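You operate a simulated robot arm through the tools that you are given. There is no shell and no other tool.

You are at the controls of a simulated two-armed robot. One attempt, no reset.

TASK
Lift the cap out of the bath and blow it dry in the small white holder.
Fine: shut the green valve again, put the lid back on, leave the other caps.
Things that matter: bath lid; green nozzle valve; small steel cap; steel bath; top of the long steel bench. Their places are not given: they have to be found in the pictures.

It is judged by the outcome, as a careful person would: the job done as asked, and still so three seconds after it is handed in. It fails if anything else is knocked over, pushed out of place, dropped, spilled or broken. Lids that push on must go on centred and level and be pressed home; caps that screw on are set level and turned clockwise until they are tight.

THE ROBOT
Two 7-joint arms with two-finger parallel grippers on one trunk that stands fixed in place. Base frame: the origin is at the foot of the trunk, x ahead of it, y to its left, z up; the work surface is at about z = 86. Units: cm, rad, N and s.
The left shoulder is at [5, 16.8, 120.7], the right one opposite. With the tool pointing down near the work surface each hand reaches from about 10 to 66 cm from the base axis, measured 20 degrees to its own side. Payload 1.57 kg a hand.
The tool frame of a hand sits at the grasp point between the pads (the TCP): z along the fingers, y along the line on which they close. The tips reach 3 cm beyond it. Largest opening 8 cm; finger width 1.7, thickness 1.2; the body of the gripper, 4 by 8.2 cm, starts 8 cm behind the TCP.
Orientation is that of the tool frame in the base frame, as [roll, pitch, yaw] about the fixed x, y, z axes, in that order (R = Rz(yaw) Ry(pitch) Rx(roll)). With the fingers straight down and closing along the base's y, the tool's x points along the base's -x, its y along +y and its z along -z.

THE INTERFACE
- The arms move only by the tool step_arm. It takes "left_motion", "right_motion" or both (then of equal length, played together; a hand with none holds still); each is a list of rows, each an object (a shift or turn left out is 0, a gripper value left out holds the last) with "dp": the shift along the base's x, y, z in cm, a list of three; "dr": the turn, a rotation vector about the base's x, y, z in rad, a list of three; "hand": the closure in counts, from 0 (fully open) to 255 (shut). In form: [{"dp": [tx, ty, tz], "dr": [wx, wy, wz], "hand": hand}, ...]. A call has 1 to 20 rows; each row is the pose to reach, as a shift and turn from the pose commanded when the call began. A row lasts 0.2 s, in which the tool goes at most 5 cm and 0.15 rad; a call with a longer step from one row to the next is refused whole, and so is a gripper value outside its range. A pose out of reach is approached as far as the arm can. The call stops where the force on the tool passes 40 N (or 10 N more than at its start, if that is more) or the arm is blocked; 0.2 s more then pass. The fingers move at their own pace (about 4.5 cm/s each) and stop on an object; they squeeze with about 43 N. The grip force told is the motor's: it shows also when the fingers shut on nothing. Time passes only in rows, and 0.2 s behind the last, so rows that repeat a pose let the fingers close. It gives the time, the measured TCP pose, the force on the tool (base axes), the opening and the grip force at its end, in the units of the frame above (readings bear some noise), with the torque about the TCP (base axes, N m) and any sound that the robot's microphone picked up.
- Cameras (640 x 400 px; columns grow to the right, rows downward): "scene" is now at [11.64, -4.36, 141.76]; the picture's right is [-0.50, -0.87, 0.00], its down [-0.51, 0.29, -0.81] and it looks along [0.70, -0.40, -0.59] (base axes); focal length 308 px, centre (320, 200). "left" rides on the left gripper at [7.2, 0.7, -12.2] in its tool frame; the picture's right is [-0.09, 1.00, 0.00], its down [-0.84, -0.08, -0.54] and it looks along [-0.54, -0.05, 0.84] (tool axes); focal length 238 px, centre (320, 200). "right" rides on the right gripper at [7.2, -0.7, -12.2] in its tool frame; the picture's right is [0.09, 1.00, 0.00], its down [-0.84, 0.08, -0.54] and it looks along [-0.54, 0.05, 0.84] (tool axes); focal length 238 px, centre (320, 200).
- capture(camera): a new picture of that camera. The clock stands still meanwhile.
- lift_body(by): slides the trunk up (or, below 0, down) by that many cm; the arms and the scene camera ride with it, the base frame stays. It gives what a move gives, with no picture.
- turn_head(pan, tilt): turns the head with the scene camera to pan (to the left, within 1.396 rad either way) and tilt (down, from -0.506 to 1.204), counted from straight ahead of the robot. It gives what a move gives.
- locate(camera, pixels): for up to 12 pixels [column, row] of the newest picture of that camera ("zoom" is the newest enlarged one), the place [x, y, z] in the base frame of the surface seen there, good to about 0.3 cm. The clock stands still meanwhile.
- close_up(camera, box): a new picture of the part [left, top, right, bottom] of that camera's present view, enlarged. The clock stands still meanwhile.
- hand_in(): hands the job in; it is judged then, once.

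Leave the grippers open and the arms clear of the work at the hand-in unless told otherwise.

The tools are called after ">>>" by a JSON object that holds its "op" and its "data". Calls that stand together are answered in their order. step_arm: Moves the arms, as the interface text tells. Its arguments: {"type":"object","properties":{"left_motion":{"type":"array"},"right_motion":{"type":"array"}},"required":[]} The other tools are called the same way: lift_body (by) slides the trunk up or down; turn_head (pan, tilt) turns the head that bears the scene camera; capture (camera) takes a picture; locate (camera, pixels) gives the place of the surface under pixels of a picture; close_up (camera, box) takes an enlarged picture of a part of a camera's view; hand_in () hands the job in.

At the start:

```text
time_s: 0.0
left_ee_pos: [34.13, -6.77, 125.44]
left_tcp_rot: [-3.139, 0.001, -3.139]
left_wrist_force: [-0.5, 0.4, 1.0]
left_ft_torque: [-0.02, -0.01, 0.01]
left_width: 8.0
left_grip_force: 0.0
right_ee_pos: [31.82, -34.84, 118.84]
right_tcp_rot: [3.142, 0.0, 3.141]
right_wrist_force: [-0.5, -0.1, -0.2]
right_ft_torque: [0.01, 0.0, 0.05]
right_width: 8.01
right_grip_force: 0.0
trunk travel left (down, up): [-37.5, 6.8]
head pan, tilt: [-0.522, 0.63]
```

scene: 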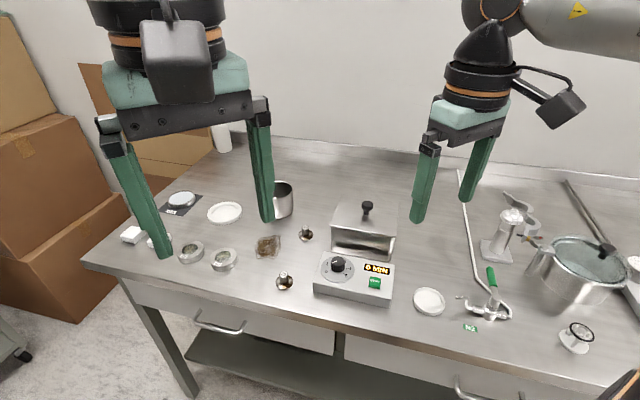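
right: 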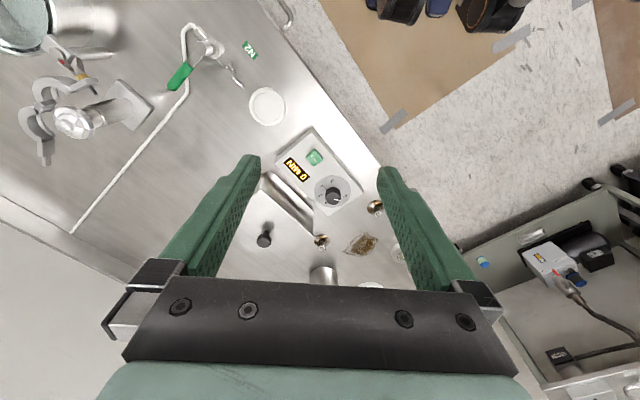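
left: 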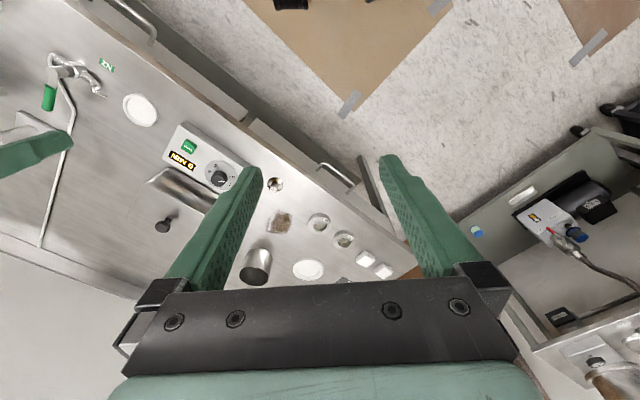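

I see the bench with an ultrasonic bath (lid with black knob at about (367,210)), control box, a N2 nozzle with a green lever at (492,280), and small white dishes. I'll take close-ups of the scene to identify each item.

>>> {"op": "close_up", "data": {"camera": "scene", "box": [290, 180, 450, 320]}}

>>> {"op": "close_up", "data": {"camera": "scene", "box": [400, 160, 640, 370]}}

>>> {"op": "close_up", "data": {"camera": "scene", "box": [110, 170, 330, 300]}}

```text
2.86 times, centred on (370, 250) of scene
```

zoom: 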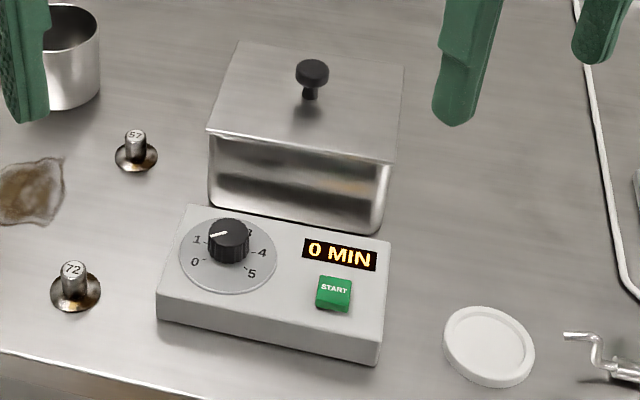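

```text
1.90 times, centred on (520, 265) of scene
```

zoom: 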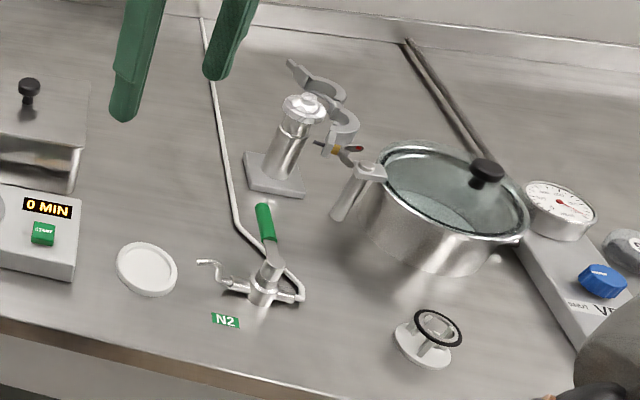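

```text
2.91 times, centred on (220, 235) of scene
```

zoom: 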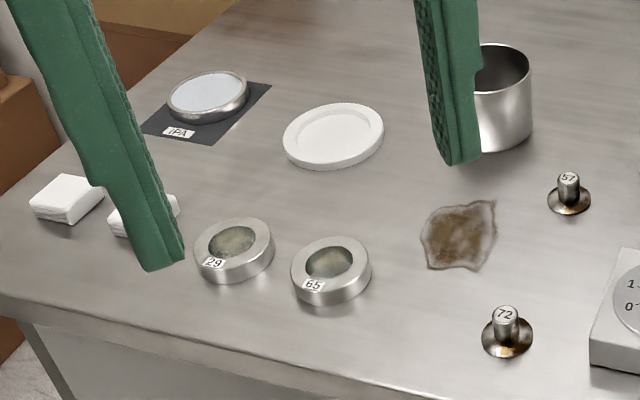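

I'll look closer at the nozzle and the two white candidates near it, at about (430,300) and (577,338).

>>> {"op": "close_up", "data": {"camera": "scene", "box": [400, 255, 530, 340]}}

>>> {"op": "close_up", "data": {"camera": "scene", "box": [540, 300, 620, 370]}}

>>> {"op": "close_up", "data": {"camera": "right", "box": [140, 10, 400, 240]}}

```text
4.71 times, centred on (465, 298) of scene
```

zoom: 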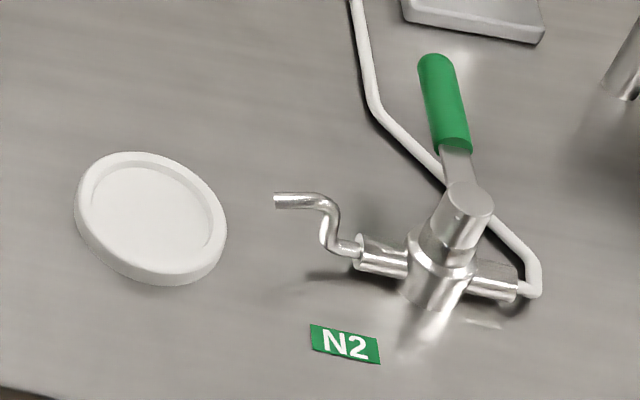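

```text
5.71 times, centred on (580, 335) of scene
```

zoom: 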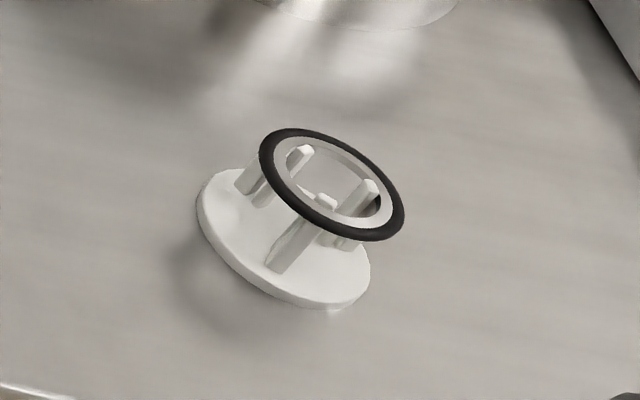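

```text
1.74 times, centred on (270, 125) of right
```

zoom: 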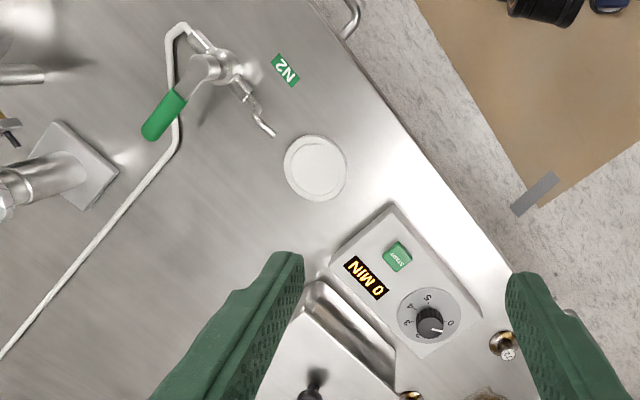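

The small white dish at (430,300), which the nozzle tip faces, looks like the holder. Next I'll locate the key points: lid corners, knob, bath, dish, valve lever and nozzle tip.

>>> {"op": "close_up", "data": {"camera": "scene", "box": [320, 185, 410, 305]}}

>>> {"op": "locate", "data": {"camera": "scene", "pixels": [[367, 206], [366, 214], [342, 198], [331, 226], [394, 236], [400, 204], [332, 246], [389, 260], [430, 300], [416, 290], [444, 311], [427, 287]]}}

>>> {"op": "locate", "data": {"camera": "scene", "pixels": [[490, 270], [493, 283], [496, 296], [458, 297], [466, 298], [475, 308], [488, 312], [505, 314], [470, 327], [284, 277], [305, 230], [268, 245]]}}

```text
3.33 times, centred on (365, 245) of scene
```

zoom: 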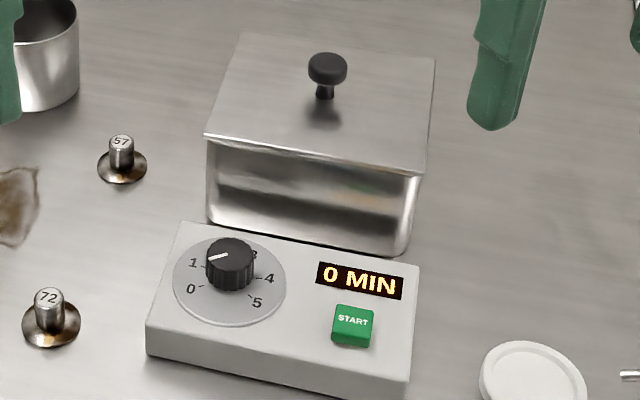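

```text
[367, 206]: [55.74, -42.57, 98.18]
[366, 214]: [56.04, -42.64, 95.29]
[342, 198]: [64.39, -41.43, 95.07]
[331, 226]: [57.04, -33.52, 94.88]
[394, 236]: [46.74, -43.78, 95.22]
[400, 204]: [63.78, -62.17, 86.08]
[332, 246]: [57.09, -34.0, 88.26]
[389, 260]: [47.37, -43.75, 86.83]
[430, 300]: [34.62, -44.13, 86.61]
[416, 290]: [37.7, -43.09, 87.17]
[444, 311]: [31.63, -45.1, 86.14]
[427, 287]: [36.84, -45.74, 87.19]
```

```text
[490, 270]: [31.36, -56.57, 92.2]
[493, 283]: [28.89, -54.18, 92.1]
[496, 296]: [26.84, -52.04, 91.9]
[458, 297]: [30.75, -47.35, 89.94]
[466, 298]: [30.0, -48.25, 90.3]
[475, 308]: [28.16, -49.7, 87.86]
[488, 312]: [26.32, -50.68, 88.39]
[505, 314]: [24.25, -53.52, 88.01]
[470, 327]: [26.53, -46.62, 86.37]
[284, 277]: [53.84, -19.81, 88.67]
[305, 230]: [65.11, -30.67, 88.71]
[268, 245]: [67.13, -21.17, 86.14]
```

Reading the coordinates, the bench is turned about 45° to the base. The lid centre is near (55.9,-42.6), the dish near (34.6,-44.1) and the valve near (26,-51). I'll turn the head more towards this area for a better view.

>>> {"op": "turn_head", "data": {"pan": -0.8, "tilt": 0.7}}

>>> {"op": "capture", "data": {"camera": "scene"}}

```text
time_s: 0.8
left_ee_pos: [34.09, -6.81, 125.36]
left_tcp_rot: [-3.139, 0.001, 3.142]
left_wrist_force: [-0.7, 1.0, -0.8]
left_ft_torque: [0.01, 0.05, -0.02]
left_width: 8.01
left_grip_force: 0.0
right_ee_pos: [31.91, -34.72, 118.79]
right_tcp_rot: [3.141, 0.0, 3.141]
right_wrist_force: [-0.4, 0.6, 0.0]
right_ft_torque: [0.0, -0.01, -0.01]
right_width: 7.98
right_grip_force: 0.1
trunk travel left (down, up): [-37.5, 6.8]
head pan, tilt: [-0.799, 0.7]
```

```text
taken
```

scene: 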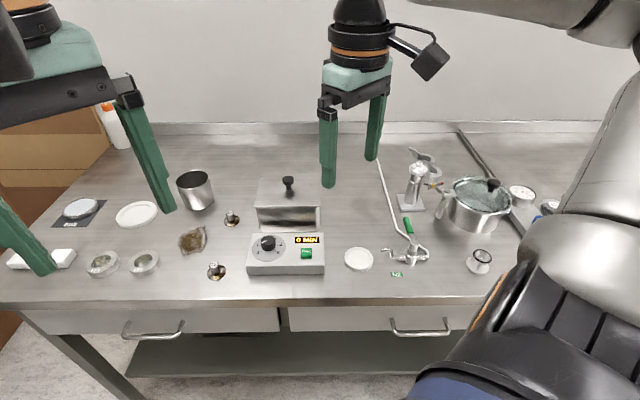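

The view now lines up with the bench. I'll measure the lid corners, the pipe, the handle and the clear space to the right of the bath.

>>> {"op": "close_up", "data": {"camera": "scene", "box": [230, 150, 450, 290]}}

>>> {"op": "locate", "data": {"camera": "scene", "pixels": [[288, 181], [258, 206], [319, 207], [263, 177], [316, 178], [379, 163], [390, 205], [400, 232], [420, 265], [340, 210], [360, 230], [342, 180]]}}

```text
2.86 times, centred on (340, 220) of scene
```

zoom: 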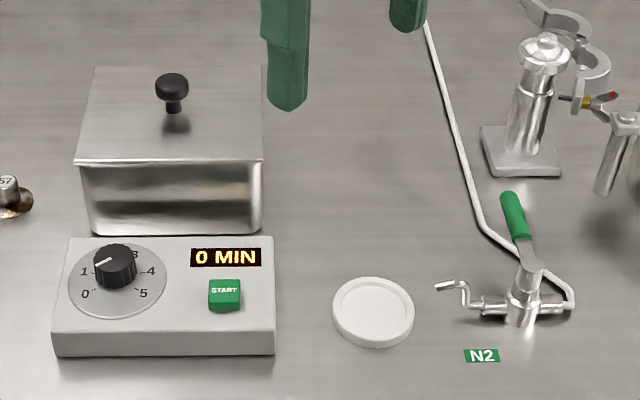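

```text
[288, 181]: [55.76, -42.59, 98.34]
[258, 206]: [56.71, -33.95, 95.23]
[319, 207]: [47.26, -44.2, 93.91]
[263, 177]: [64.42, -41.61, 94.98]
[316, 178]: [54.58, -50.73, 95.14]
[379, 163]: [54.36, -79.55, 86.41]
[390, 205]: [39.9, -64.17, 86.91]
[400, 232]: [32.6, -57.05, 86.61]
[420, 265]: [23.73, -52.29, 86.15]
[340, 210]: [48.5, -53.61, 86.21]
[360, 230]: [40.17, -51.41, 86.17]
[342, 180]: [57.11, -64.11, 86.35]
```

The lid centre and knob are at about (55.8,-42.6), with the lid top at z≈95 and the knob top at z≈98.3. The bench is clear between the bath and the pipe, so the lid can be set down there. I'll bring the right hand above the knob, turning it -45° to line up with the bench.

>>> {"op": "step_arm", "data": {"right_motion": [{"dp": [2.39, -0.79, -1.1], "dr": [0, 0, -0.0785]}, {"dp": [4.78, -1.57, -2.2], "dr": [0, 0, -0.157]}, {"dp": [7.17, -2.36, -3.3], "dr": [0, 0, -0.2355]}, {"dp": [9.56, -3.14, -4.4], "dr": [0, 0, -0.314]}, {"dp": [11.95, -3.93, -5.5], "dr": [0, 0, -0.3925]}, {"dp": [14.34, -4.71, -6.6], "dr": [0, 0, -0.471]}, {"dp": [16.73, -5.5, -7.7], "dr": [0, 0, -0.5495]}, {"dp": [19.12, -6.28, -8.8], "dr": [0, 0, -0.628]}, {"dp": [21.51, -7.07, -9.9], "dr": [0, 0, -0.7065]}, {"dp": [23.9, -7.85, -11.0], "dr": [0, 0, -0.785]}, {"dp": [23.9, -7.85, -11.0], "dr": [0, 0, -0.785]}]}}

>>> {"op": "capture", "data": {"camera": "right"}}

>>> {"op": "capture", "data": {"camera": "scene"}}

```text
time_s: 3.2
left_ee_pos: [34.16, -6.91, 125.4]
left_tcp_rot: [-3.139, 0.0, -3.139]
left_wrist_force: [-0.9, -0.6, 0.2]
left_ft_torque: [-0.02, 0.01, -0.02]
left_width: 8.01
left_grip_force: 0.0
right_ee_pos: [55.77, -42.56, 107.9]
right_tcp_rot: [-3.141, 0.001, 2.357]
right_wrist_force: [0.5, 0.3, 0.3]
right_ft_torque: [0.03, 0.0, -0.01]
right_width: 7.98
right_grip_force: 0.0
trunk travel left (down, up): [-37.5, 6.8]
head pan, tilt: [-0.799, 0.7]
```

```text
taken
```

right: 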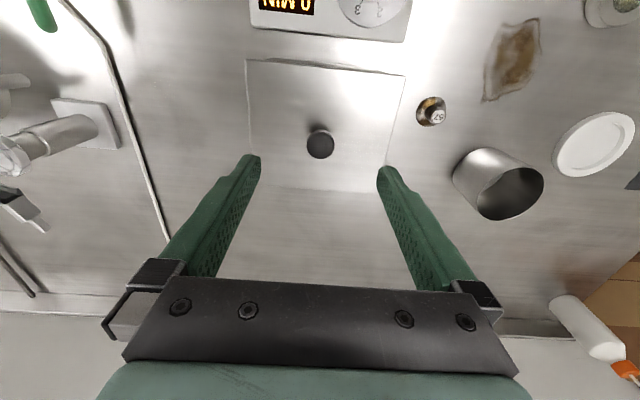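

```text
taken
```

scene: 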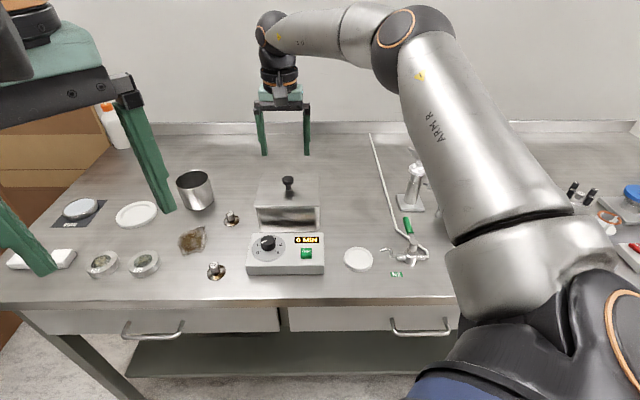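

The hand is above the knob, which appears at about (320,143) in the wrist view. I'll measure the knob from there to refine the position.

>>> {"op": "locate", "data": {"camera": "right", "pixels": [[320, 143], [308, 143], [331, 143], [320, 133], [320, 153], [247, 60], [405, 75], [250, 150], [388, 160], [320, 180]]}}

>>> {"op": "close_up", "data": {"camera": "right", "box": [230, 50, 420, 200]}}

```text
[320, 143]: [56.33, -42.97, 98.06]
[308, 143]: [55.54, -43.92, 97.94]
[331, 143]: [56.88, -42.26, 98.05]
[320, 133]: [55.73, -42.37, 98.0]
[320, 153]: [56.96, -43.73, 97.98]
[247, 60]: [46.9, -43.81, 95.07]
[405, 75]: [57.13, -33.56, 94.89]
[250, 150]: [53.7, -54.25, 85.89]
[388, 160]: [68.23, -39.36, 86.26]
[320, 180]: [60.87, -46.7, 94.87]
```

```text
2.67 times, centred on (325, 125) of right
```

zoom: 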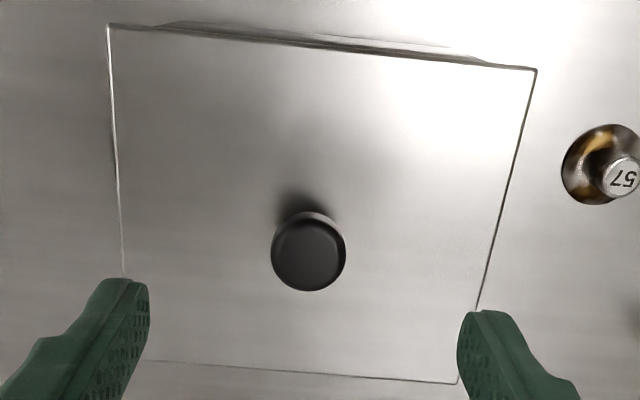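

The knob's axis is at about (56.3,-43.05), its head is about 2.4 cm across, and its top is at z≈98. I'll descend until the tips are just above the lid surface (TCP z≈98.6), then close on the knob.

>>> {"op": "step_arm", "data": {"right_motion": [{"dp": [0.5, -0.45, -2]}, {"dp": [0.5, -0.45, -4]}, {"dp": [0.5, -0.45, -6]}, {"dp": [0.5, -0.45, -7.5]}, {"dp": [0.5, -0.45, -8.5]}, {"dp": [0.5, -0.45, -9.2]}, {"dp": [0.5, -0.45, -9.2]}]}}

>>> {"op": "capture", "data": {"camera": "right"}}

```text
time_s: 4.8
left_ee_pos: [34.08, -6.84, 125.27]
left_tcp_rot: [-3.14, -0.001, -3.14]
left_wrist_force: [0.4, -0.6, 0.1]
left_ft_torque: [0.02, -0.03, -0.05]
left_width: 7.98
left_grip_force: 0.0
right_ee_pos: [55.52, -43.01, 98.93]
right_tcp_rot: [3.139, 0.002, 2.357]
right_wrist_force: [0.2, -0.7, -0.3]
right_ft_torque: [-0.01, -0.01, -0.03]
right_width: 8.01
right_grip_force: 0.0
right hand out of reach, approached as far as the arm can: row 4, 5, 6, 7
trunk travel left (down, up): [-37.5, 6.8]
head pan, tilt: [-0.799, 0.7]
```

```text
taken
```

right: 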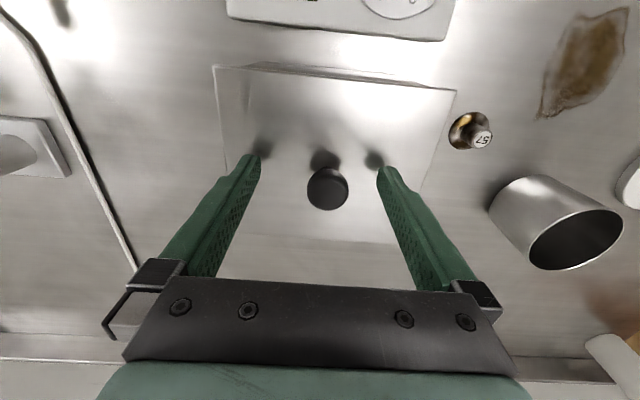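

The arm fell short by about 0.8 cm in x, so the target is slightly out of reach at this shoulder height. I'll raise the hand, then lower the trunk so the shoulder is nearer the working height.

>>> {"op": "step_arm", "data": {"right_motion": [{"dp": [0, 0, 3]}, {"dp": [-0.3, 0.3, 6]}, {"dp": [-0.5, 0.5, 9]}, {"dp": [-0.5, 0.5, 12]}, {"dp": [-0.5, 0.5, 12]}]}}

>>> {"op": "lift_body", "data": {"by": -10}}

```text
time_s: 6.0
left_ee_pos: [34.01, -6.87, 125.27]
left_tcp_rot: [-3.138, 0.0, -3.139]
left_wrist_force: [0.1, -0.4, -0.1]
left_ft_torque: [0.01, -0.03, 0.03]
left_width: 7.99
left_grip_force: 0.0
right_ee_pos: [54.96, -42.49, 110.85]
right_tcp_rot: [-3.141, 0.001, 2.357]
right_wrist_force: [0.4, -0.1, -0.2]
right_ft_torque: [-0.01, 0.0, -0.03]
right_width: 8.0
right_grip_force: 0.0
trunk travel left (down, up): [-37.5, 6.8]
head pan, tilt: [-0.799, 0.7]
```

```text
time_s: 7.3
left_ee_pos: [34.02, -6.87, 115.28]
left_tcp_rot: [-3.14, -0.001, -3.139]
left_wrist_force: [-0.5, -0.5, 0.4]
left_ft_torque: [0.0, -0.01, 0.01]
left_width: 7.99
left_grip_force: 0.0
right_ee_pos: [55.04, -42.56, 101.0]
right_tcp_rot: [-3.141, 0.001, 2.356]
right_wrist_force: [-0.2, -0.4, 0.1]
right_ft_torque: [0.01, -0.01, -0.01]
right_width: 7.99
right_grip_force: 0.1
trunk travel left (down, up): [-27.5, 16.8]
head pan, tilt: [-0.799, 0.7]
```

The trunk is now 10 cm lower and the hand is at (55.0,-42.5,101). I'll move onto the knob axis and go down to z≈98.65.

>>> {"op": "step_arm", "data": {"right_motion": [{"dp": [0.7, -0.3, 0]}, {"dp": [1.3, -0.53, 0]}, {"dp": [1.3, -0.53, -1.0]}, {"dp": [1.3, -0.53, -1.8]}, {"dp": [1.3, -0.53, -2.3]}, {"dp": [1.3, -0.53, -2.3]}]}}

>>> {"op": "capture", "data": {"camera": "right"}}

>>> {"op": "capture", "data": {"camera": "scene"}}

```text
time_s: 8.7
left_ee_pos: [34.13, -6.86, 115.38]
left_tcp_rot: [-3.139, 0.001, -3.14]
left_wrist_force: [0.3, -0.2, -0.3]
left_ft_torque: [-0.03, -0.03, -0.01]
left_width: 7.97
left_grip_force: 0.1
right_ee_pos: [56.31, -43.02, 98.56]
right_tcp_rot: [3.142, 0.0, 2.358]
right_wrist_force: [0.5, 0.2, -0.3]
right_ft_torque: [-0.03, 0.01, 0.03]
right_width: 8.04
right_grip_force: 0.1
trunk travel left (down, up): [-27.5, 16.8]
head pan, tilt: [-0.799, 0.7]
```

```text
taken
```

right: 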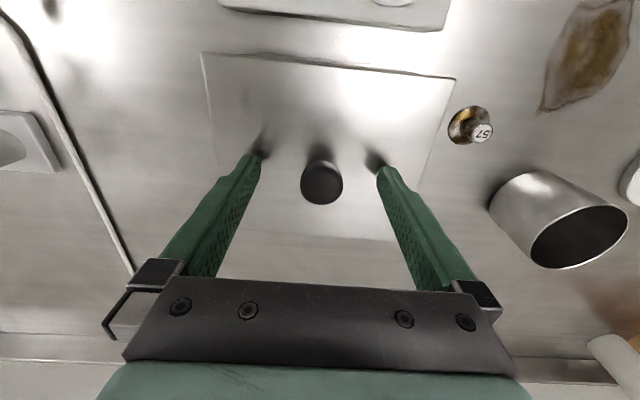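

```text
taken
```

scene: 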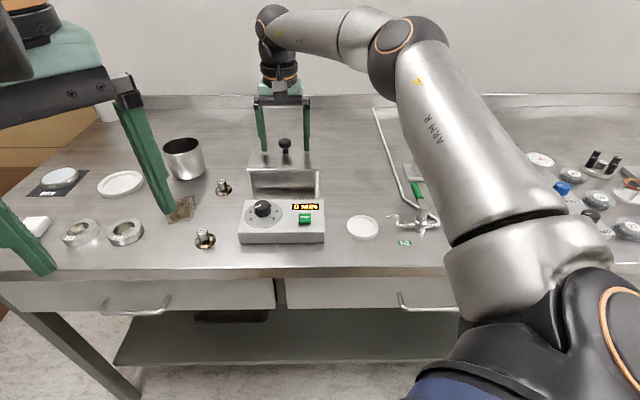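

The knob sits centred between the fingers at (321,183). I'll close the gripper on it now.

>>> {"op": "step_arm", "data": {"right_motion": [{"hand": 80}, {"hand": 140}, {"hand": 255}, {"hand": 255}, {"hand": 255}, {"hand": 255}, {"hand": 255}]}}

>>> {"op": "capture", "data": {"camera": "right"}}

```text
time_s: 10.3
left_ee_pos: [34.14, -6.77, 115.37]
left_tcp_rot: [-3.14, 0.0, -3.139]
left_wrist_force: [0.0, 0.5, -0.3]
left_ft_torque: [-0.01, -0.04, 0.02]
left_width: 8.01
left_grip_force: 0.2
right_ee_pos: [56.22, -43.1, 98.66]
right_tcp_rot: [3.141, 0.001, 2.356]
right_wrist_force: [0.5, -0.2, 1.3]
right_ft_torque: [0.02, -0.03, -0.04]
right_width: 2.67
right_grip_force: 37.6
trunk travel left (down, up): [-27.5, 16.8]
head pan, tilt: [-0.799, 0.7]
```

```text
taken
```

right: 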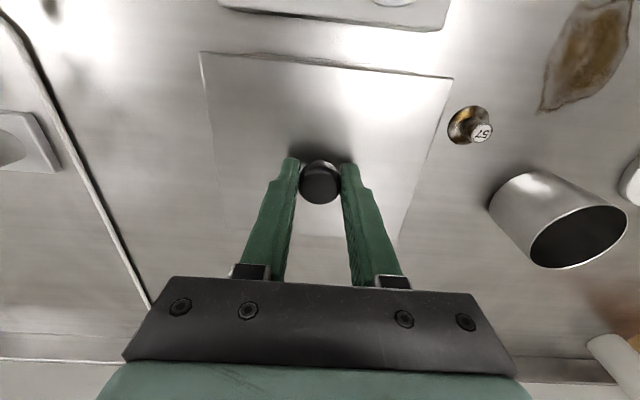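

It's gripped at a width of 2.67 cm and 37.6 N. I'll lift straight up, slowly at first, to check the lid comes free.

>>> {"op": "step_arm", "data": {"right_motion": [{"dp": [0, 0, 0.4]}, {"dp": [0, 0, 1.0]}, {"dp": [0, 0, 2.0]}, {"dp": [0, 0, 3.5]}, {"dp": [0, 0, 5.0]}, {"dp": [0, 0, 6.5]}, {"dp": [0, 0, 8]}, {"dp": [0, 0, 8]}]}}

>>> {"op": "capture", "data": {"camera": "right"}}

>>> {"op": "capture", "data": {"camera": "scene"}}

```text
time_s: 12.1
left_ee_pos: [34.11, -6.74, 115.38]
left_tcp_rot: [-3.142, -0.001, -3.141]
left_wrist_force: [0.0, -0.6, -0.7]
left_ft_torque: [0.04, 0.0, 0.0]
left_width: 8.01
left_grip_force: 0.1
right_ee_pos: [56.01, -43.13, 106.57]
right_tcp_rot: [3.139, 0.002, 2.358]
right_wrist_force: [1.1, 0.0, -1.9]
right_ft_torque: [-0.02, 0.01, 0.0]
right_width: 2.64
right_grip_force: 37.4
right hand out of reach, approached as far as the arm can: row 7, 8
trunk travel left (down, up): [-27.5, 16.8]
head pan, tilt: [-0.799, 0.7]
```

```text
taken
```

right: 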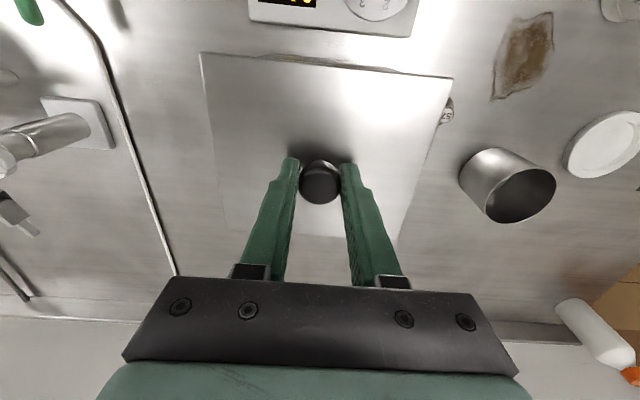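

```text
taken
```

scene: 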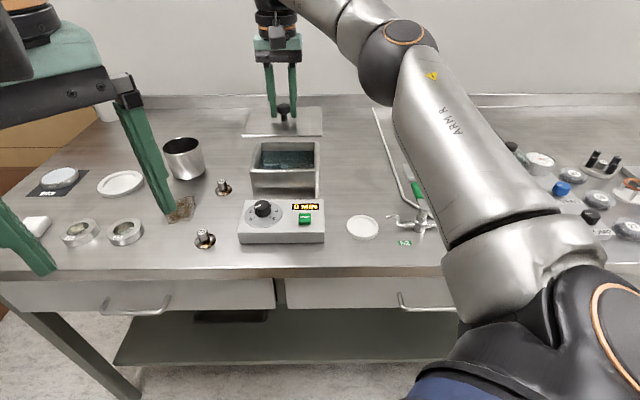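

The lid is off and held level, and the open bath with its liquid is visible at (285,158). I'll carry the lid over to the clear bench between the bath and the pipe, around (45.8,-56).

>>> {"op": "step_arm", "data": {"right_motion": [{"dp": [-1.0, -1.3, -0.3]}, {"dp": [-2.3, -2.9, -0.7]}, {"dp": [-3.6, -4.5, -1.0]}, {"dp": [-4.9, -6.1, -1.3]}, {"dp": [-6.2, -7.7, -1.6]}, {"dp": [-7.5, -9.5, -1.8]}, {"dp": [-8.8, -11.2, -2.0]}, {"dp": [-10.2, -12.9, -2.0]}, {"dp": [-10.2, -12.9, -2.0]}]}}

>>> {"op": "capture", "data": {"camera": "right"}}

>>> {"op": "capture", "data": {"camera": "scene"}}

```text
time_s: 14.1
left_ee_pos: [34.09, -6.91, 115.29]
left_tcp_rot: [-3.141, -0.001, -3.139]
left_wrist_force: [-0.8, 0.3, 0.0]
left_ft_torque: [-0.01, -0.01, -0.02]
left_width: 8.01
left_grip_force: 0.1
right_ee_pos: [45.83, -55.89, 104.61]
right_tcp_rot: [3.141, -0.001, 2.358]
right_wrist_force: [1.2, 0.7, -1.6]
right_ft_torque: [-0.02, -0.03, 0.01]
right_width: 2.67
right_grip_force: 37.8
trunk travel left (down, up): [-27.5, 16.8]
head pan, tilt: [-0.799, 0.7]
```

```text
taken
```

right: 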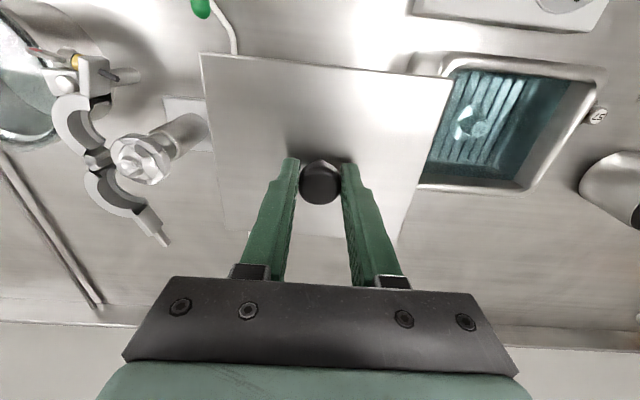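

```text
taken
```

scene: 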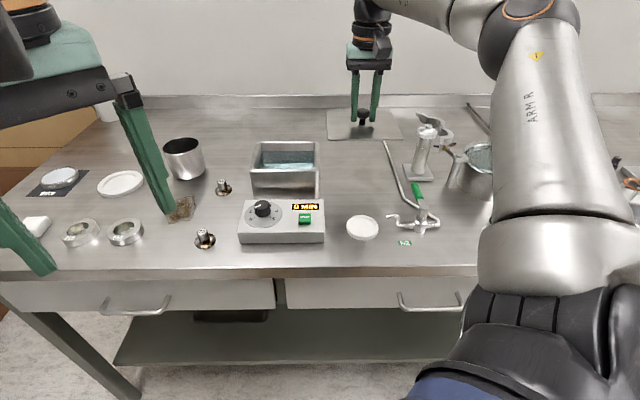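

In the wrist view I can see into the bath, with something in it at (470,122). I'll zoom in on that.

>>> {"op": "close_up", "data": {"camera": "right", "box": [410, 40, 620, 210]}}

>>> {"op": "locate", "data": {"camera": "right", "pixels": [[470, 122], [465, 112], [480, 128], [520, 140], [590, 90], [540, 185], [450, 70], [445, 150], [560, 120], [235, 45], [180, 110], [430, 185]]}}

```text
2.35 times, centred on (515, 125) of right
```

zoom: 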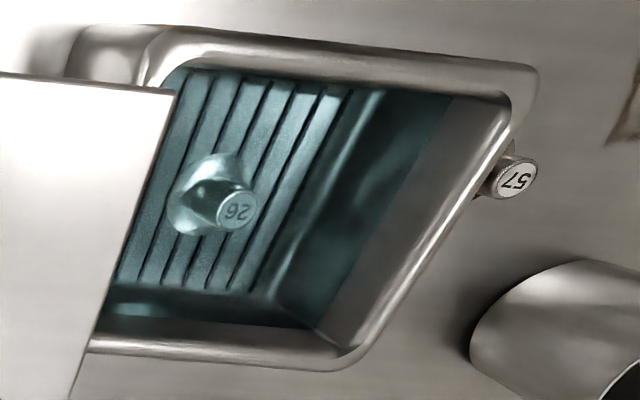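

```text
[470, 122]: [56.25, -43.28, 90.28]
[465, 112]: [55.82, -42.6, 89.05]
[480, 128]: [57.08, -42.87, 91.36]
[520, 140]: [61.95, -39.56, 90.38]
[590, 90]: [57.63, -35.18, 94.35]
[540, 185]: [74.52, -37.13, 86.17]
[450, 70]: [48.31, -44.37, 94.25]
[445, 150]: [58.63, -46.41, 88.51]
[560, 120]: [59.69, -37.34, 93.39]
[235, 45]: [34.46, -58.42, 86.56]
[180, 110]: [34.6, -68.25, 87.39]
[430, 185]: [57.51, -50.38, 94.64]
```

The cap in the bath is numbered 26. It stands upright on the rack at about (56.5,-42.9) with its top at z≈91.3. First I'll lower the lid towards the bench, expecting contact near TCP z≈90.

>>> {"op": "step_arm", "data": {"right_motion": [{"dp": [0, 0, -2]}, {"dp": [0, 0, -4]}, {"dp": [0, 0, -6]}, {"dp": [0, 0, -8]}, {"dp": [0, 0, -10]}, {"dp": [0, 0, -11.5]}, {"dp": [0, 0, -12.5]}, {"dp": [0, 0, -13]}, {"dp": [0, 0, -13]}]}}

>>> {"op": "capture", "data": {"camera": "scene"}}

>>> {"op": "capture", "data": {"camera": "right"}}

```text
time_s: 16.1
left_ee_pos: [33.98, -6.89, 115.28]
left_tcp_rot: [-3.141, 0.001, -3.14]
left_wrist_force: [-0.5, -0.2, 0.0]
left_ft_torque: [0.03, 0.01, 0.01]
left_width: 8.01
left_grip_force: 0.2
right_ee_pos: [45.76, -56.01, 91.46]
right_tcp_rot: [3.141, 0.001, 2.357]
right_wrist_force: [0.5, -0.7, -1.6]
right_ft_torque: [0.03, -0.01, -0.02]
right_width: 2.67
right_grip_force: 37.6
trunk travel left (down, up): [-27.5, 16.8]
head pan, tilt: [-0.799, 0.7]
```

```text
taken
```

scene: 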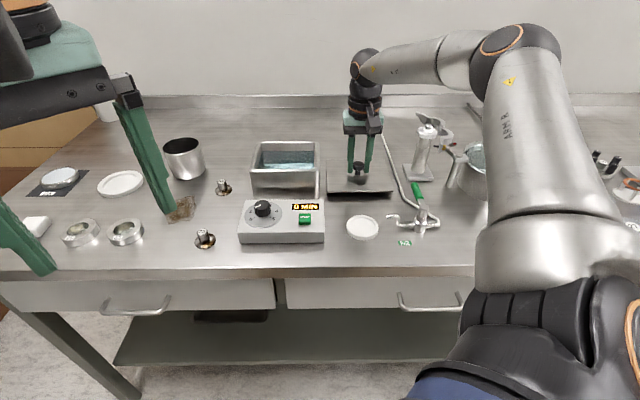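

```text
taken
```

right: 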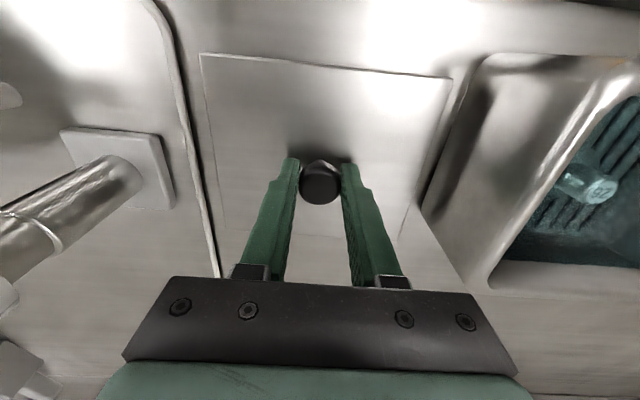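

The lid is about 1 cm above the bench. I'll check its clearance to the pipe before setting it down.

>>> {"op": "close_up", "data": {"camera": "scene", "box": [300, 130, 460, 250]}}

>>> {"op": "locate", "data": {"camera": "right", "pixels": [[202, 55], [450, 78], [218, 200], [400, 238], [180, 60], [208, 200], [430, 210], [215, 260]]}}

```text
3.33 times, centred on (380, 190) of scene
```

zoom: 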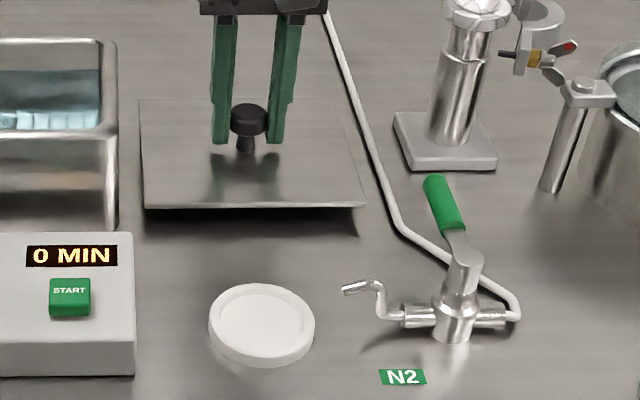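

```text
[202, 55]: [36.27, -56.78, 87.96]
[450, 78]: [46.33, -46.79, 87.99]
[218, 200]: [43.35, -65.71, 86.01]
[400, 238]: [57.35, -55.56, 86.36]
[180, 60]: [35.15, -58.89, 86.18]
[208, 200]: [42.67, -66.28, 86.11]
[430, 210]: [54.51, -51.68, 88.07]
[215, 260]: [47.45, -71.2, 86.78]
```

The lid will clear the pipe by about 2.3 cm. I'll lower it gently in small steps to feel for contact.

>>> {"op": "step_arm", "data": {"right_motion": [{"dp": [0, 0, -0.4]}, {"dp": [0, 0, -0.7]}, {"dp": [0, 0, -0.9]}, {"dp": [0, 0, -1.05]}, {"dp": [0, 0, -1.2]}, {"dp": [0, 0, -1.2]}]}}

```text
time_s: 17.5
left_ee_pos: [34.05, -6.81, 115.35]
left_tcp_rot: [3.141, 0.0, -3.139]
left_wrist_force: [0.8, -0.1, 0.9]
left_ft_torque: [-0.02, 0.01, 0.01]
left_width: 8.01
left_grip_force: 0.0
right_ee_pos: [45.73, -55.97, 90.44]
right_tcp_rot: [-3.141, 0.001, 2.354]
right_wrist_force: [-0.7, 0.2, -0.3]
right_ft_torque: [-0.03, 0.01, -0.03]
right_width: 2.67
right_grip_force: 38.0
trunk travel left (down, up): [-27.5, 16.8]
head pan, tilt: [-0.799, 0.7]
```

The vertical force has gone from about -1.7 to -0.3 N, so it's near contact. I'll go a little lower.

>>> {"op": "step_arm", "data": {"right_motion": [{"dp": [0, 0, -0.1]}, {"dp": [0, 0, -0.2]}, {"dp": [0, 0, -0.2]}]}}

>>> {"op": "close_up", "data": {"camera": "scene", "box": [300, 130, 460, 250]}}

```text
time_s: 18.3
left_ee_pos: [34.01, -6.83, 115.3]
left_tcp_rot: [-3.14, 0.0, -3.139]
left_wrist_force: [0.5, -0.5, 0.0]
left_ft_torque: [0.06, 0.02, -0.02]
left_width: 7.99
left_grip_force: 0.2
right_ee_pos: [45.78, -56.0, 90.24]
right_tcp_rot: [3.14, 0.003, 2.357]
right_wrist_force: [0.0, -1.5, 1.2]
right_ft_torque: [0.14, 0.13, 0.03]
right_width: 2.66
right_grip_force: 37.5
trunk travel left (down, up): [-27.5, 16.8]
head pan, tilt: [-0.799, 0.7]
```

```text
3.33 times, centred on (380, 190) of scene
```

zoom: 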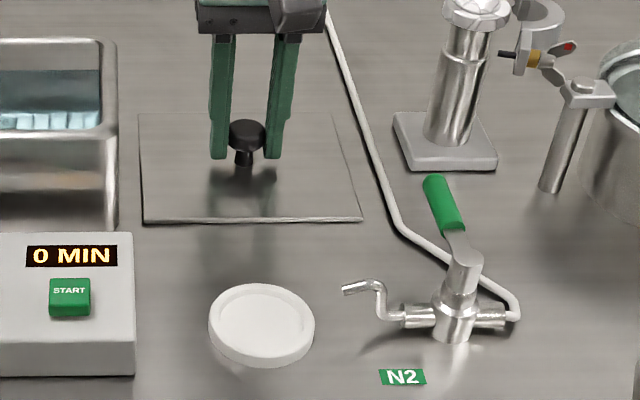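

Contact shows as +1.2 N and a small torque. The lid lies on the bench, so I'll open the gripper and check it stays put.

>>> {"op": "step_arm", "data": {"right_motion": [{"dp": [0, 0, -0.05], "hand": 200}, {"dp": [0, 0, -0.05], "hand": 120}, {"dp": [0, 0, -0.05], "hand": 60}, {"dp": [0, 0, -0.05], "hand": 0}, {"dp": [0, 0, -0.05], "hand": 0}, {"dp": [0, 0, 0], "hand": 0}]}}

>>> {"op": "capture", "data": {"camera": "right"}}

```text
time_s: 19.7
left_ee_pos: [34.03, -6.79, 115.37]
left_tcp_rot: [-3.139, 0.001, -3.14]
left_wrist_force: [0.8, 0.7, -0.2]
left_ft_torque: [-0.02, 0.0, 0.01]
left_width: 8.01
left_grip_force: 0.1
right_ee_pos: [45.72, -55.76, 90.26]
right_tcp_rot: [-3.141, 0.001, 2.355]
right_wrist_force: [0.1, 0.5, -0.2]
right_ft_torque: [-0.02, 0.01, 0.0]
right_width: 8.02
right_grip_force: 0.0
trunk travel left (down, up): [-27.5, 16.8]
head pan, tilt: [-0.799, 0.7]
```

```text
taken
```

right: 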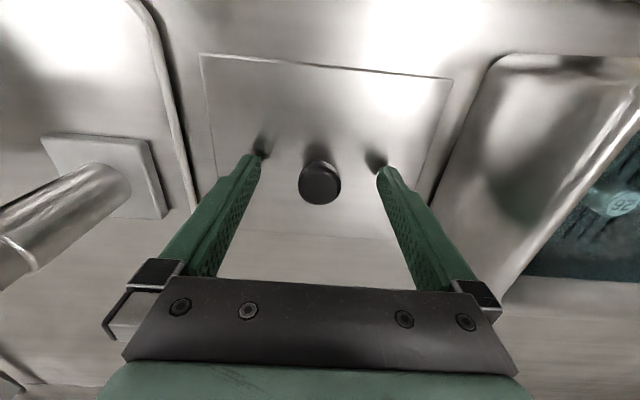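

The lid lies still with its knob free. I'll raise the hand straight up, then move it over the bath to look at cap 26.

>>> {"op": "step_arm", "data": {"right_motion": [{"dp": [0, 0, 2]}, {"dp": [0, 0, 5]}, {"dp": [0, 0, 9]}, {"dp": [0, 0, 13]}, {"dp": [0, 0, 14]}, {"dp": [1.8, 2.2, 14]}, {"dp": [4.0, 4.9, 14]}, {"dp": [6.2, 7.6, 14]}, {"dp": [8.4, 10.3, 14]}, {"dp": [10.0, 12.4, 14]}, {"dp": [10.3, 12.8, 14]}, {"dp": [10.3, 12.8, 14]}]}}

>>> {"op": "capture", "data": {"camera": "right"}}

>>> {"op": "capture", "data": {"camera": "scene"}}

```text
time_s: 22.3
left_ee_pos: [34.03, -6.79, 115.28]
left_tcp_rot: [3.141, 0.0, -3.14]
left_wrist_force: [0.1, 0.0, -0.2]
left_ft_torque: [0.01, 0.01, 0.01]
left_width: 8.0
left_grip_force: 0.1
right_ee_pos: [56.09, -43.11, 104.19]
right_tcp_rot: [3.141, 0.0, 2.356]
right_wrist_force: [-0.4, 0.9, 0.4]
right_ft_torque: [-0.02, 0.02, 0.02]
right_width: 8.01
right_grip_force: 0.2
trunk travel left (down, up): [-27.5, 16.8]
head pan, tilt: [-0.799, 0.7]
```

```text
taken
```

right: 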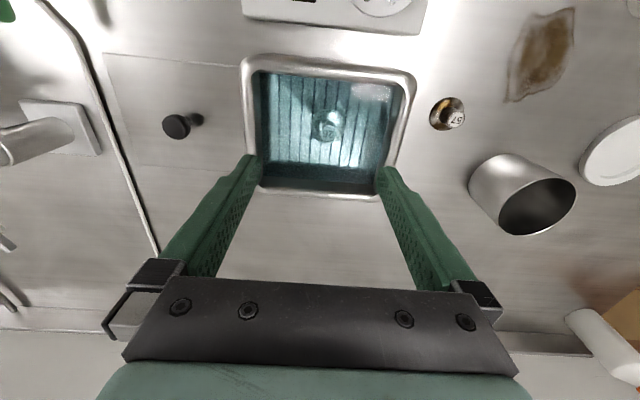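

```text
taken
```

scene: 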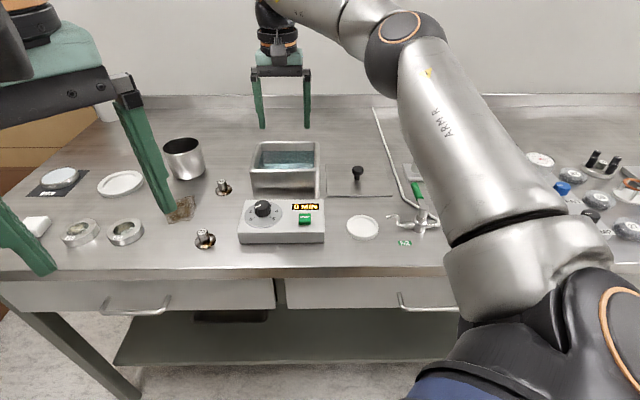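

The lid rests level on the bench. I'll zoom into the bath at (328,120) to measure the cap.

>>> {"op": "close_up", "data": {"camera": "right", "box": [240, 55, 420, 205]}}

>>> {"op": "locate", "data": {"camera": "right", "pixels": [[328, 128], [320, 128], [336, 128], [328, 112], [313, 122], [342, 122], [270, 100], [380, 110], [275, 160], [248, 62], [412, 78], [262, 188]]}}

```text
2.67 times, centred on (330, 130) of right
```

zoom: 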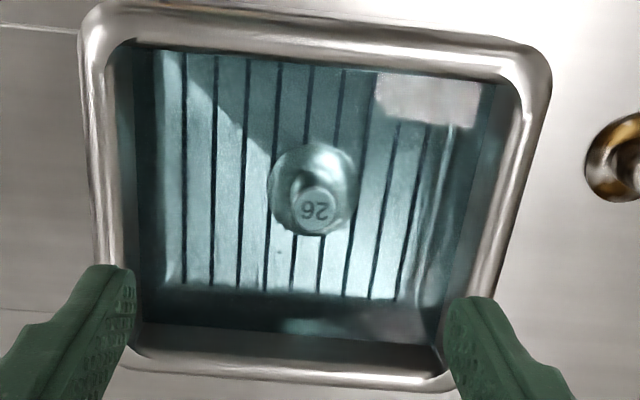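

```text
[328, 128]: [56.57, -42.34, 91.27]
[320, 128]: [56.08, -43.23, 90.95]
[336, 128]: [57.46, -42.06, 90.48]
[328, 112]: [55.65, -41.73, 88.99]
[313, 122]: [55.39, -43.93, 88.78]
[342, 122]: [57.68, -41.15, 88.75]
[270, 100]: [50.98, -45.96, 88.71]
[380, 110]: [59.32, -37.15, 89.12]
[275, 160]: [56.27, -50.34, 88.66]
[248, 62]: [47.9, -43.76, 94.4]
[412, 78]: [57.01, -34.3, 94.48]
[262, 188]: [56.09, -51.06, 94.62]
```

I'll use the zoomed picture to pin down the stud top (near (315,210)) and the flange edges.

>>> {"op": "locate", "data": {"camera": "zoom", "pixels": [[315, 210], [297, 210], [333, 212], [315, 193], [315, 228], [270, 185], [357, 190], [312, 145], [315, 238], [345, 300], [140, 200], [500, 150]]}}

```text
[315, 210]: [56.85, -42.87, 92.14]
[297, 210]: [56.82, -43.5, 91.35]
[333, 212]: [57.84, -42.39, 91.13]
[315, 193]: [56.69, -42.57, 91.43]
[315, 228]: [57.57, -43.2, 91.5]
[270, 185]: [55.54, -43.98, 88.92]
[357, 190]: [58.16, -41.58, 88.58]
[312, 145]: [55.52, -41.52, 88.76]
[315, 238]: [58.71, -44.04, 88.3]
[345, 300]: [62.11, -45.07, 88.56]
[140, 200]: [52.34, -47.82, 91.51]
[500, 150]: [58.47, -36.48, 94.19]
```

The stud is about 1.5 cm across, centred near (57.1,-42.9), with its top at z≈91.4 and its flange at z≈88.8. That is right at the reach limit. I'll tilt the hand 0.1 rad about its closing axis, which leaves the pads vertical, narrow the fingers to fit inside the bath, and come down over it in stages.

>>> {"op": "step_arm", "data": {"right_motion": [{"dp": [0.3, 0.05, -0.5], "dr": [-0.0236, -0.0236, 0], "hand": 120}, {"dp": [0.6, 0.1, -1.5], "dr": [-0.0472, -0.0472, 0], "hand": 120}, {"dp": [1.0, 0.2, -2.7], "dr": [-0.0707, -0.0707, 0], "hand": 120}, {"dp": [1.0, 0.2, -4.0], "dr": [-0.0707, -0.0707, 0], "hand": 120}, {"dp": [1.0, 0.2, -5.2], "dr": [-0.0707, -0.0707, 0], "hand": 120}, {"dp": [1.0, 0.2, -5.2], "dr": [-0.0707, -0.0707, 0], "hand": 120}]}}

>>> {"op": "capture", "data": {"camera": "right"}}

```text
time_s: 23.7
left_ee_pos: [34.11, -6.86, 115.37]
left_tcp_rot: [-3.141, -0.001, -3.139]
left_wrist_force: [-0.4, -0.2, 0.0]
left_ft_torque: [0.01, 0.01, 0.02]
left_width: 7.99
left_grip_force: 0.0
right_ee_pos: [57.01, -42.82, 98.83]
right_tcp_rot: [-3.14, 0.103, 2.357]
right_wrist_force: [-0.4, 0.3, 0.1]
right_ft_torque: [0.01, 0.03, 0.02]
right_width: 4.28
right_grip_force: 0.0
trunk travel left (down, up): [-27.5, 16.8]
head pan, tilt: [-0.799, 0.7]
```

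```text
taken
```

right: 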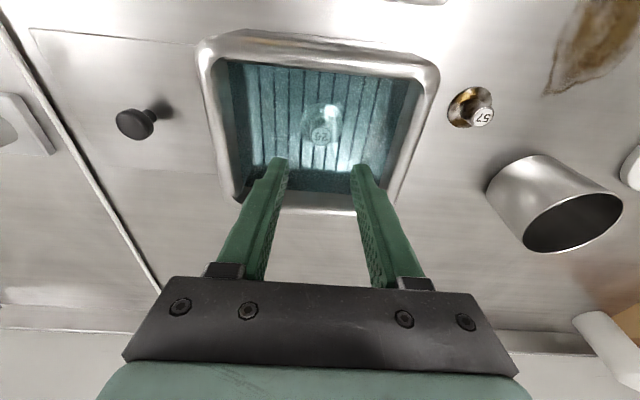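

I reached (57.0,-42.8,98.8) with the tilt. I'll zoom in to re-measure the stud from this closer view.

>>> {"op": "close_up", "data": {"camera": "right", "box": [270, 80, 370, 170]}}

```text
4.44 times, centred on (320, 125) of right
```

zoom: 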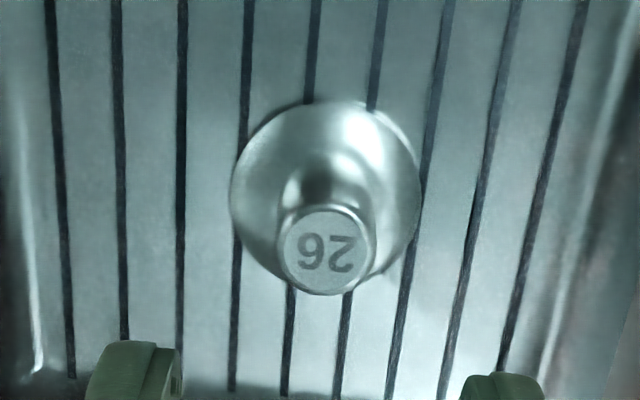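

>>> {"op": "locate", "data": {"camera": "zoom", "pixels": [[327, 250], [283, 250], [370, 252], [327, 210], [327, 288], [233, 195], [418, 200], [325, 105], [60, 250], [560, 250], [180, 300], [480, 300]]}}

```text
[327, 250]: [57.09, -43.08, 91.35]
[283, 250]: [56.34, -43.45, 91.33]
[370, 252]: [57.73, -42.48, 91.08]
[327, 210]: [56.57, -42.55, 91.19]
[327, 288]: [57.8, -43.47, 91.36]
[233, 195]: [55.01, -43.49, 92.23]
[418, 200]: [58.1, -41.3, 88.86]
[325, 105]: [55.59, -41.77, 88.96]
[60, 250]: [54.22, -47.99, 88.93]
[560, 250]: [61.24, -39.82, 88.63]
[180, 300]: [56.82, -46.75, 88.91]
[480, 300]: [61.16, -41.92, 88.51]
```

The stud's axis is at (57.1,-43.0) and its top is at z≈91.3. I'll lower to TCP z≈92.5, putting the tips about 0.6 cm above the flange.

>>> {"op": "step_arm", "data": {"right_motion": [{"dp": [0.07, -0.13, -1.5]}, {"dp": [0.07, -0.13, -3.0]}, {"dp": [0.07, -0.13, -4.3]}, {"dp": [0.07, -0.13, -5.4]}, {"dp": [0.07, -0.13, -6.3]}, {"dp": [0.07, -0.13, -6.3]}]}}

>>> {"op": "capture", "data": {"camera": "right"}}

>>> {"op": "close_up", "data": {"camera": "right", "box": [240, 80, 400, 220]}}

```text
time_s: 25.1
left_ee_pos: [34.09, -6.88, 115.37]
left_tcp_rot: [-3.138, 0.001, -3.14]
left_wrist_force: [0.2, 0.2, -0.6]
left_ft_torque: [-0.03, -0.01, 0.0]
left_width: 7.99
left_grip_force: 0.1
right_ee_pos: [57.12, -42.97, 92.59]
right_tcp_rot: [3.142, 0.1, 2.358]
right_wrist_force: [-0.1, 1.0, 0.6]
right_ft_torque: [-0.02, 0.02, 0.02]
right_width: 4.23
right_grip_force: 0.0
trunk travel left (down, up): [-27.5, 16.8]
head pan, tilt: [-0.799, 0.7]
```

```text
taken
```

right: 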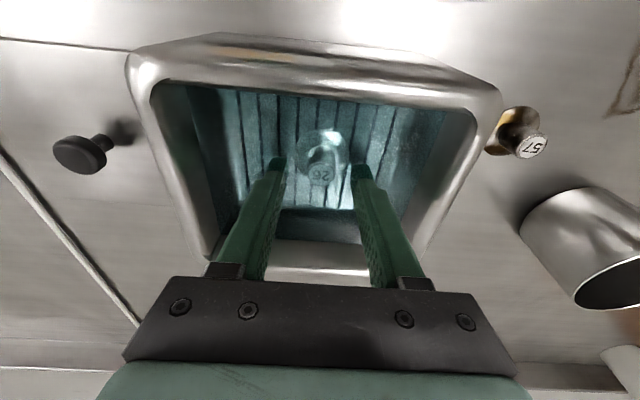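

```text
2.86 times, centred on (320, 150) of right
```

zoom: 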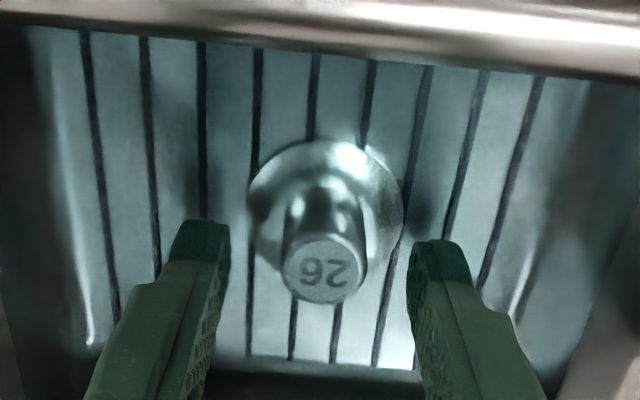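

The stud sits between the open fingers. I'll re-measure its top once more before closing.

>>> {"op": "locate", "data": {"camera": "zoom", "pixels": [[325, 270], [290, 268], [362, 272], [325, 245], [325, 298], [255, 215], [400, 215], [320, 145], [200, 230], [440, 250]]}}

```text
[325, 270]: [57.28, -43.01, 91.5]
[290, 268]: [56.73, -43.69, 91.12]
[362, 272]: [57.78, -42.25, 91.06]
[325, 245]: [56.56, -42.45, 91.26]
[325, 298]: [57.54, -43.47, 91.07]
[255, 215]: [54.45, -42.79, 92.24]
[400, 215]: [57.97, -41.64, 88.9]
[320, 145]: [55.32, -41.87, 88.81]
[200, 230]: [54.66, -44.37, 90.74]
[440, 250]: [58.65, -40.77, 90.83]
```

The stud centre is at (57.15,-42.97), matching the TCP. I'll close on it.

>>> {"op": "step_arm", "data": {"right_motion": [{"hand": 150}, {"hand": 190}, {"hand": 255}, {"hand": 255}, {"hand": 255}, {"hand": 255}]}}

>>> {"op": "close_up", "data": {"camera": "right", "box": [240, 80, 400, 220]}}

```text
time_s: 26.5
left_ee_pos: [34.09, -6.86, 115.45]
left_tcp_rot: [-3.14, 0.0, -3.14]
left_wrist_force: [-0.3, -0.6, -0.6]
left_ft_torque: [-0.03, 0.01, 0.03]
left_width: 7.98
left_grip_force: 0.1
right_ee_pos: [57.26, -43.08, 92.75]
right_tcp_rot: [3.141, 0.098, 2.356]
right_wrist_force: [0.6, 0.1, -0.9]
right_ft_torque: [0.0, 0.02, 0.0]
right_width: 1.86
right_grip_force: 33.2
trunk travel left (down, up): [-27.5, 16.8]
head pan, tilt: [-0.799, 0.7]
```

```text
2.86 times, centred on (320, 150) of right
```

zoom: 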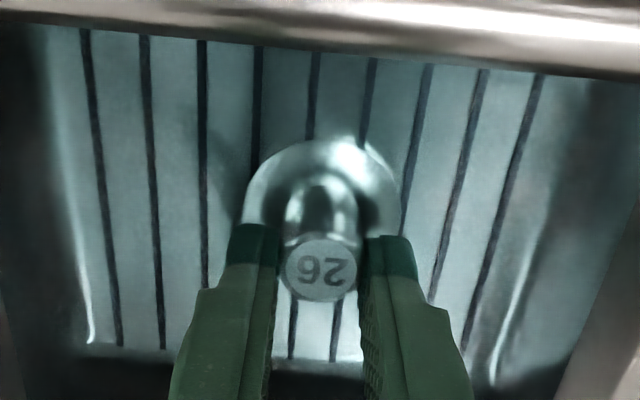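

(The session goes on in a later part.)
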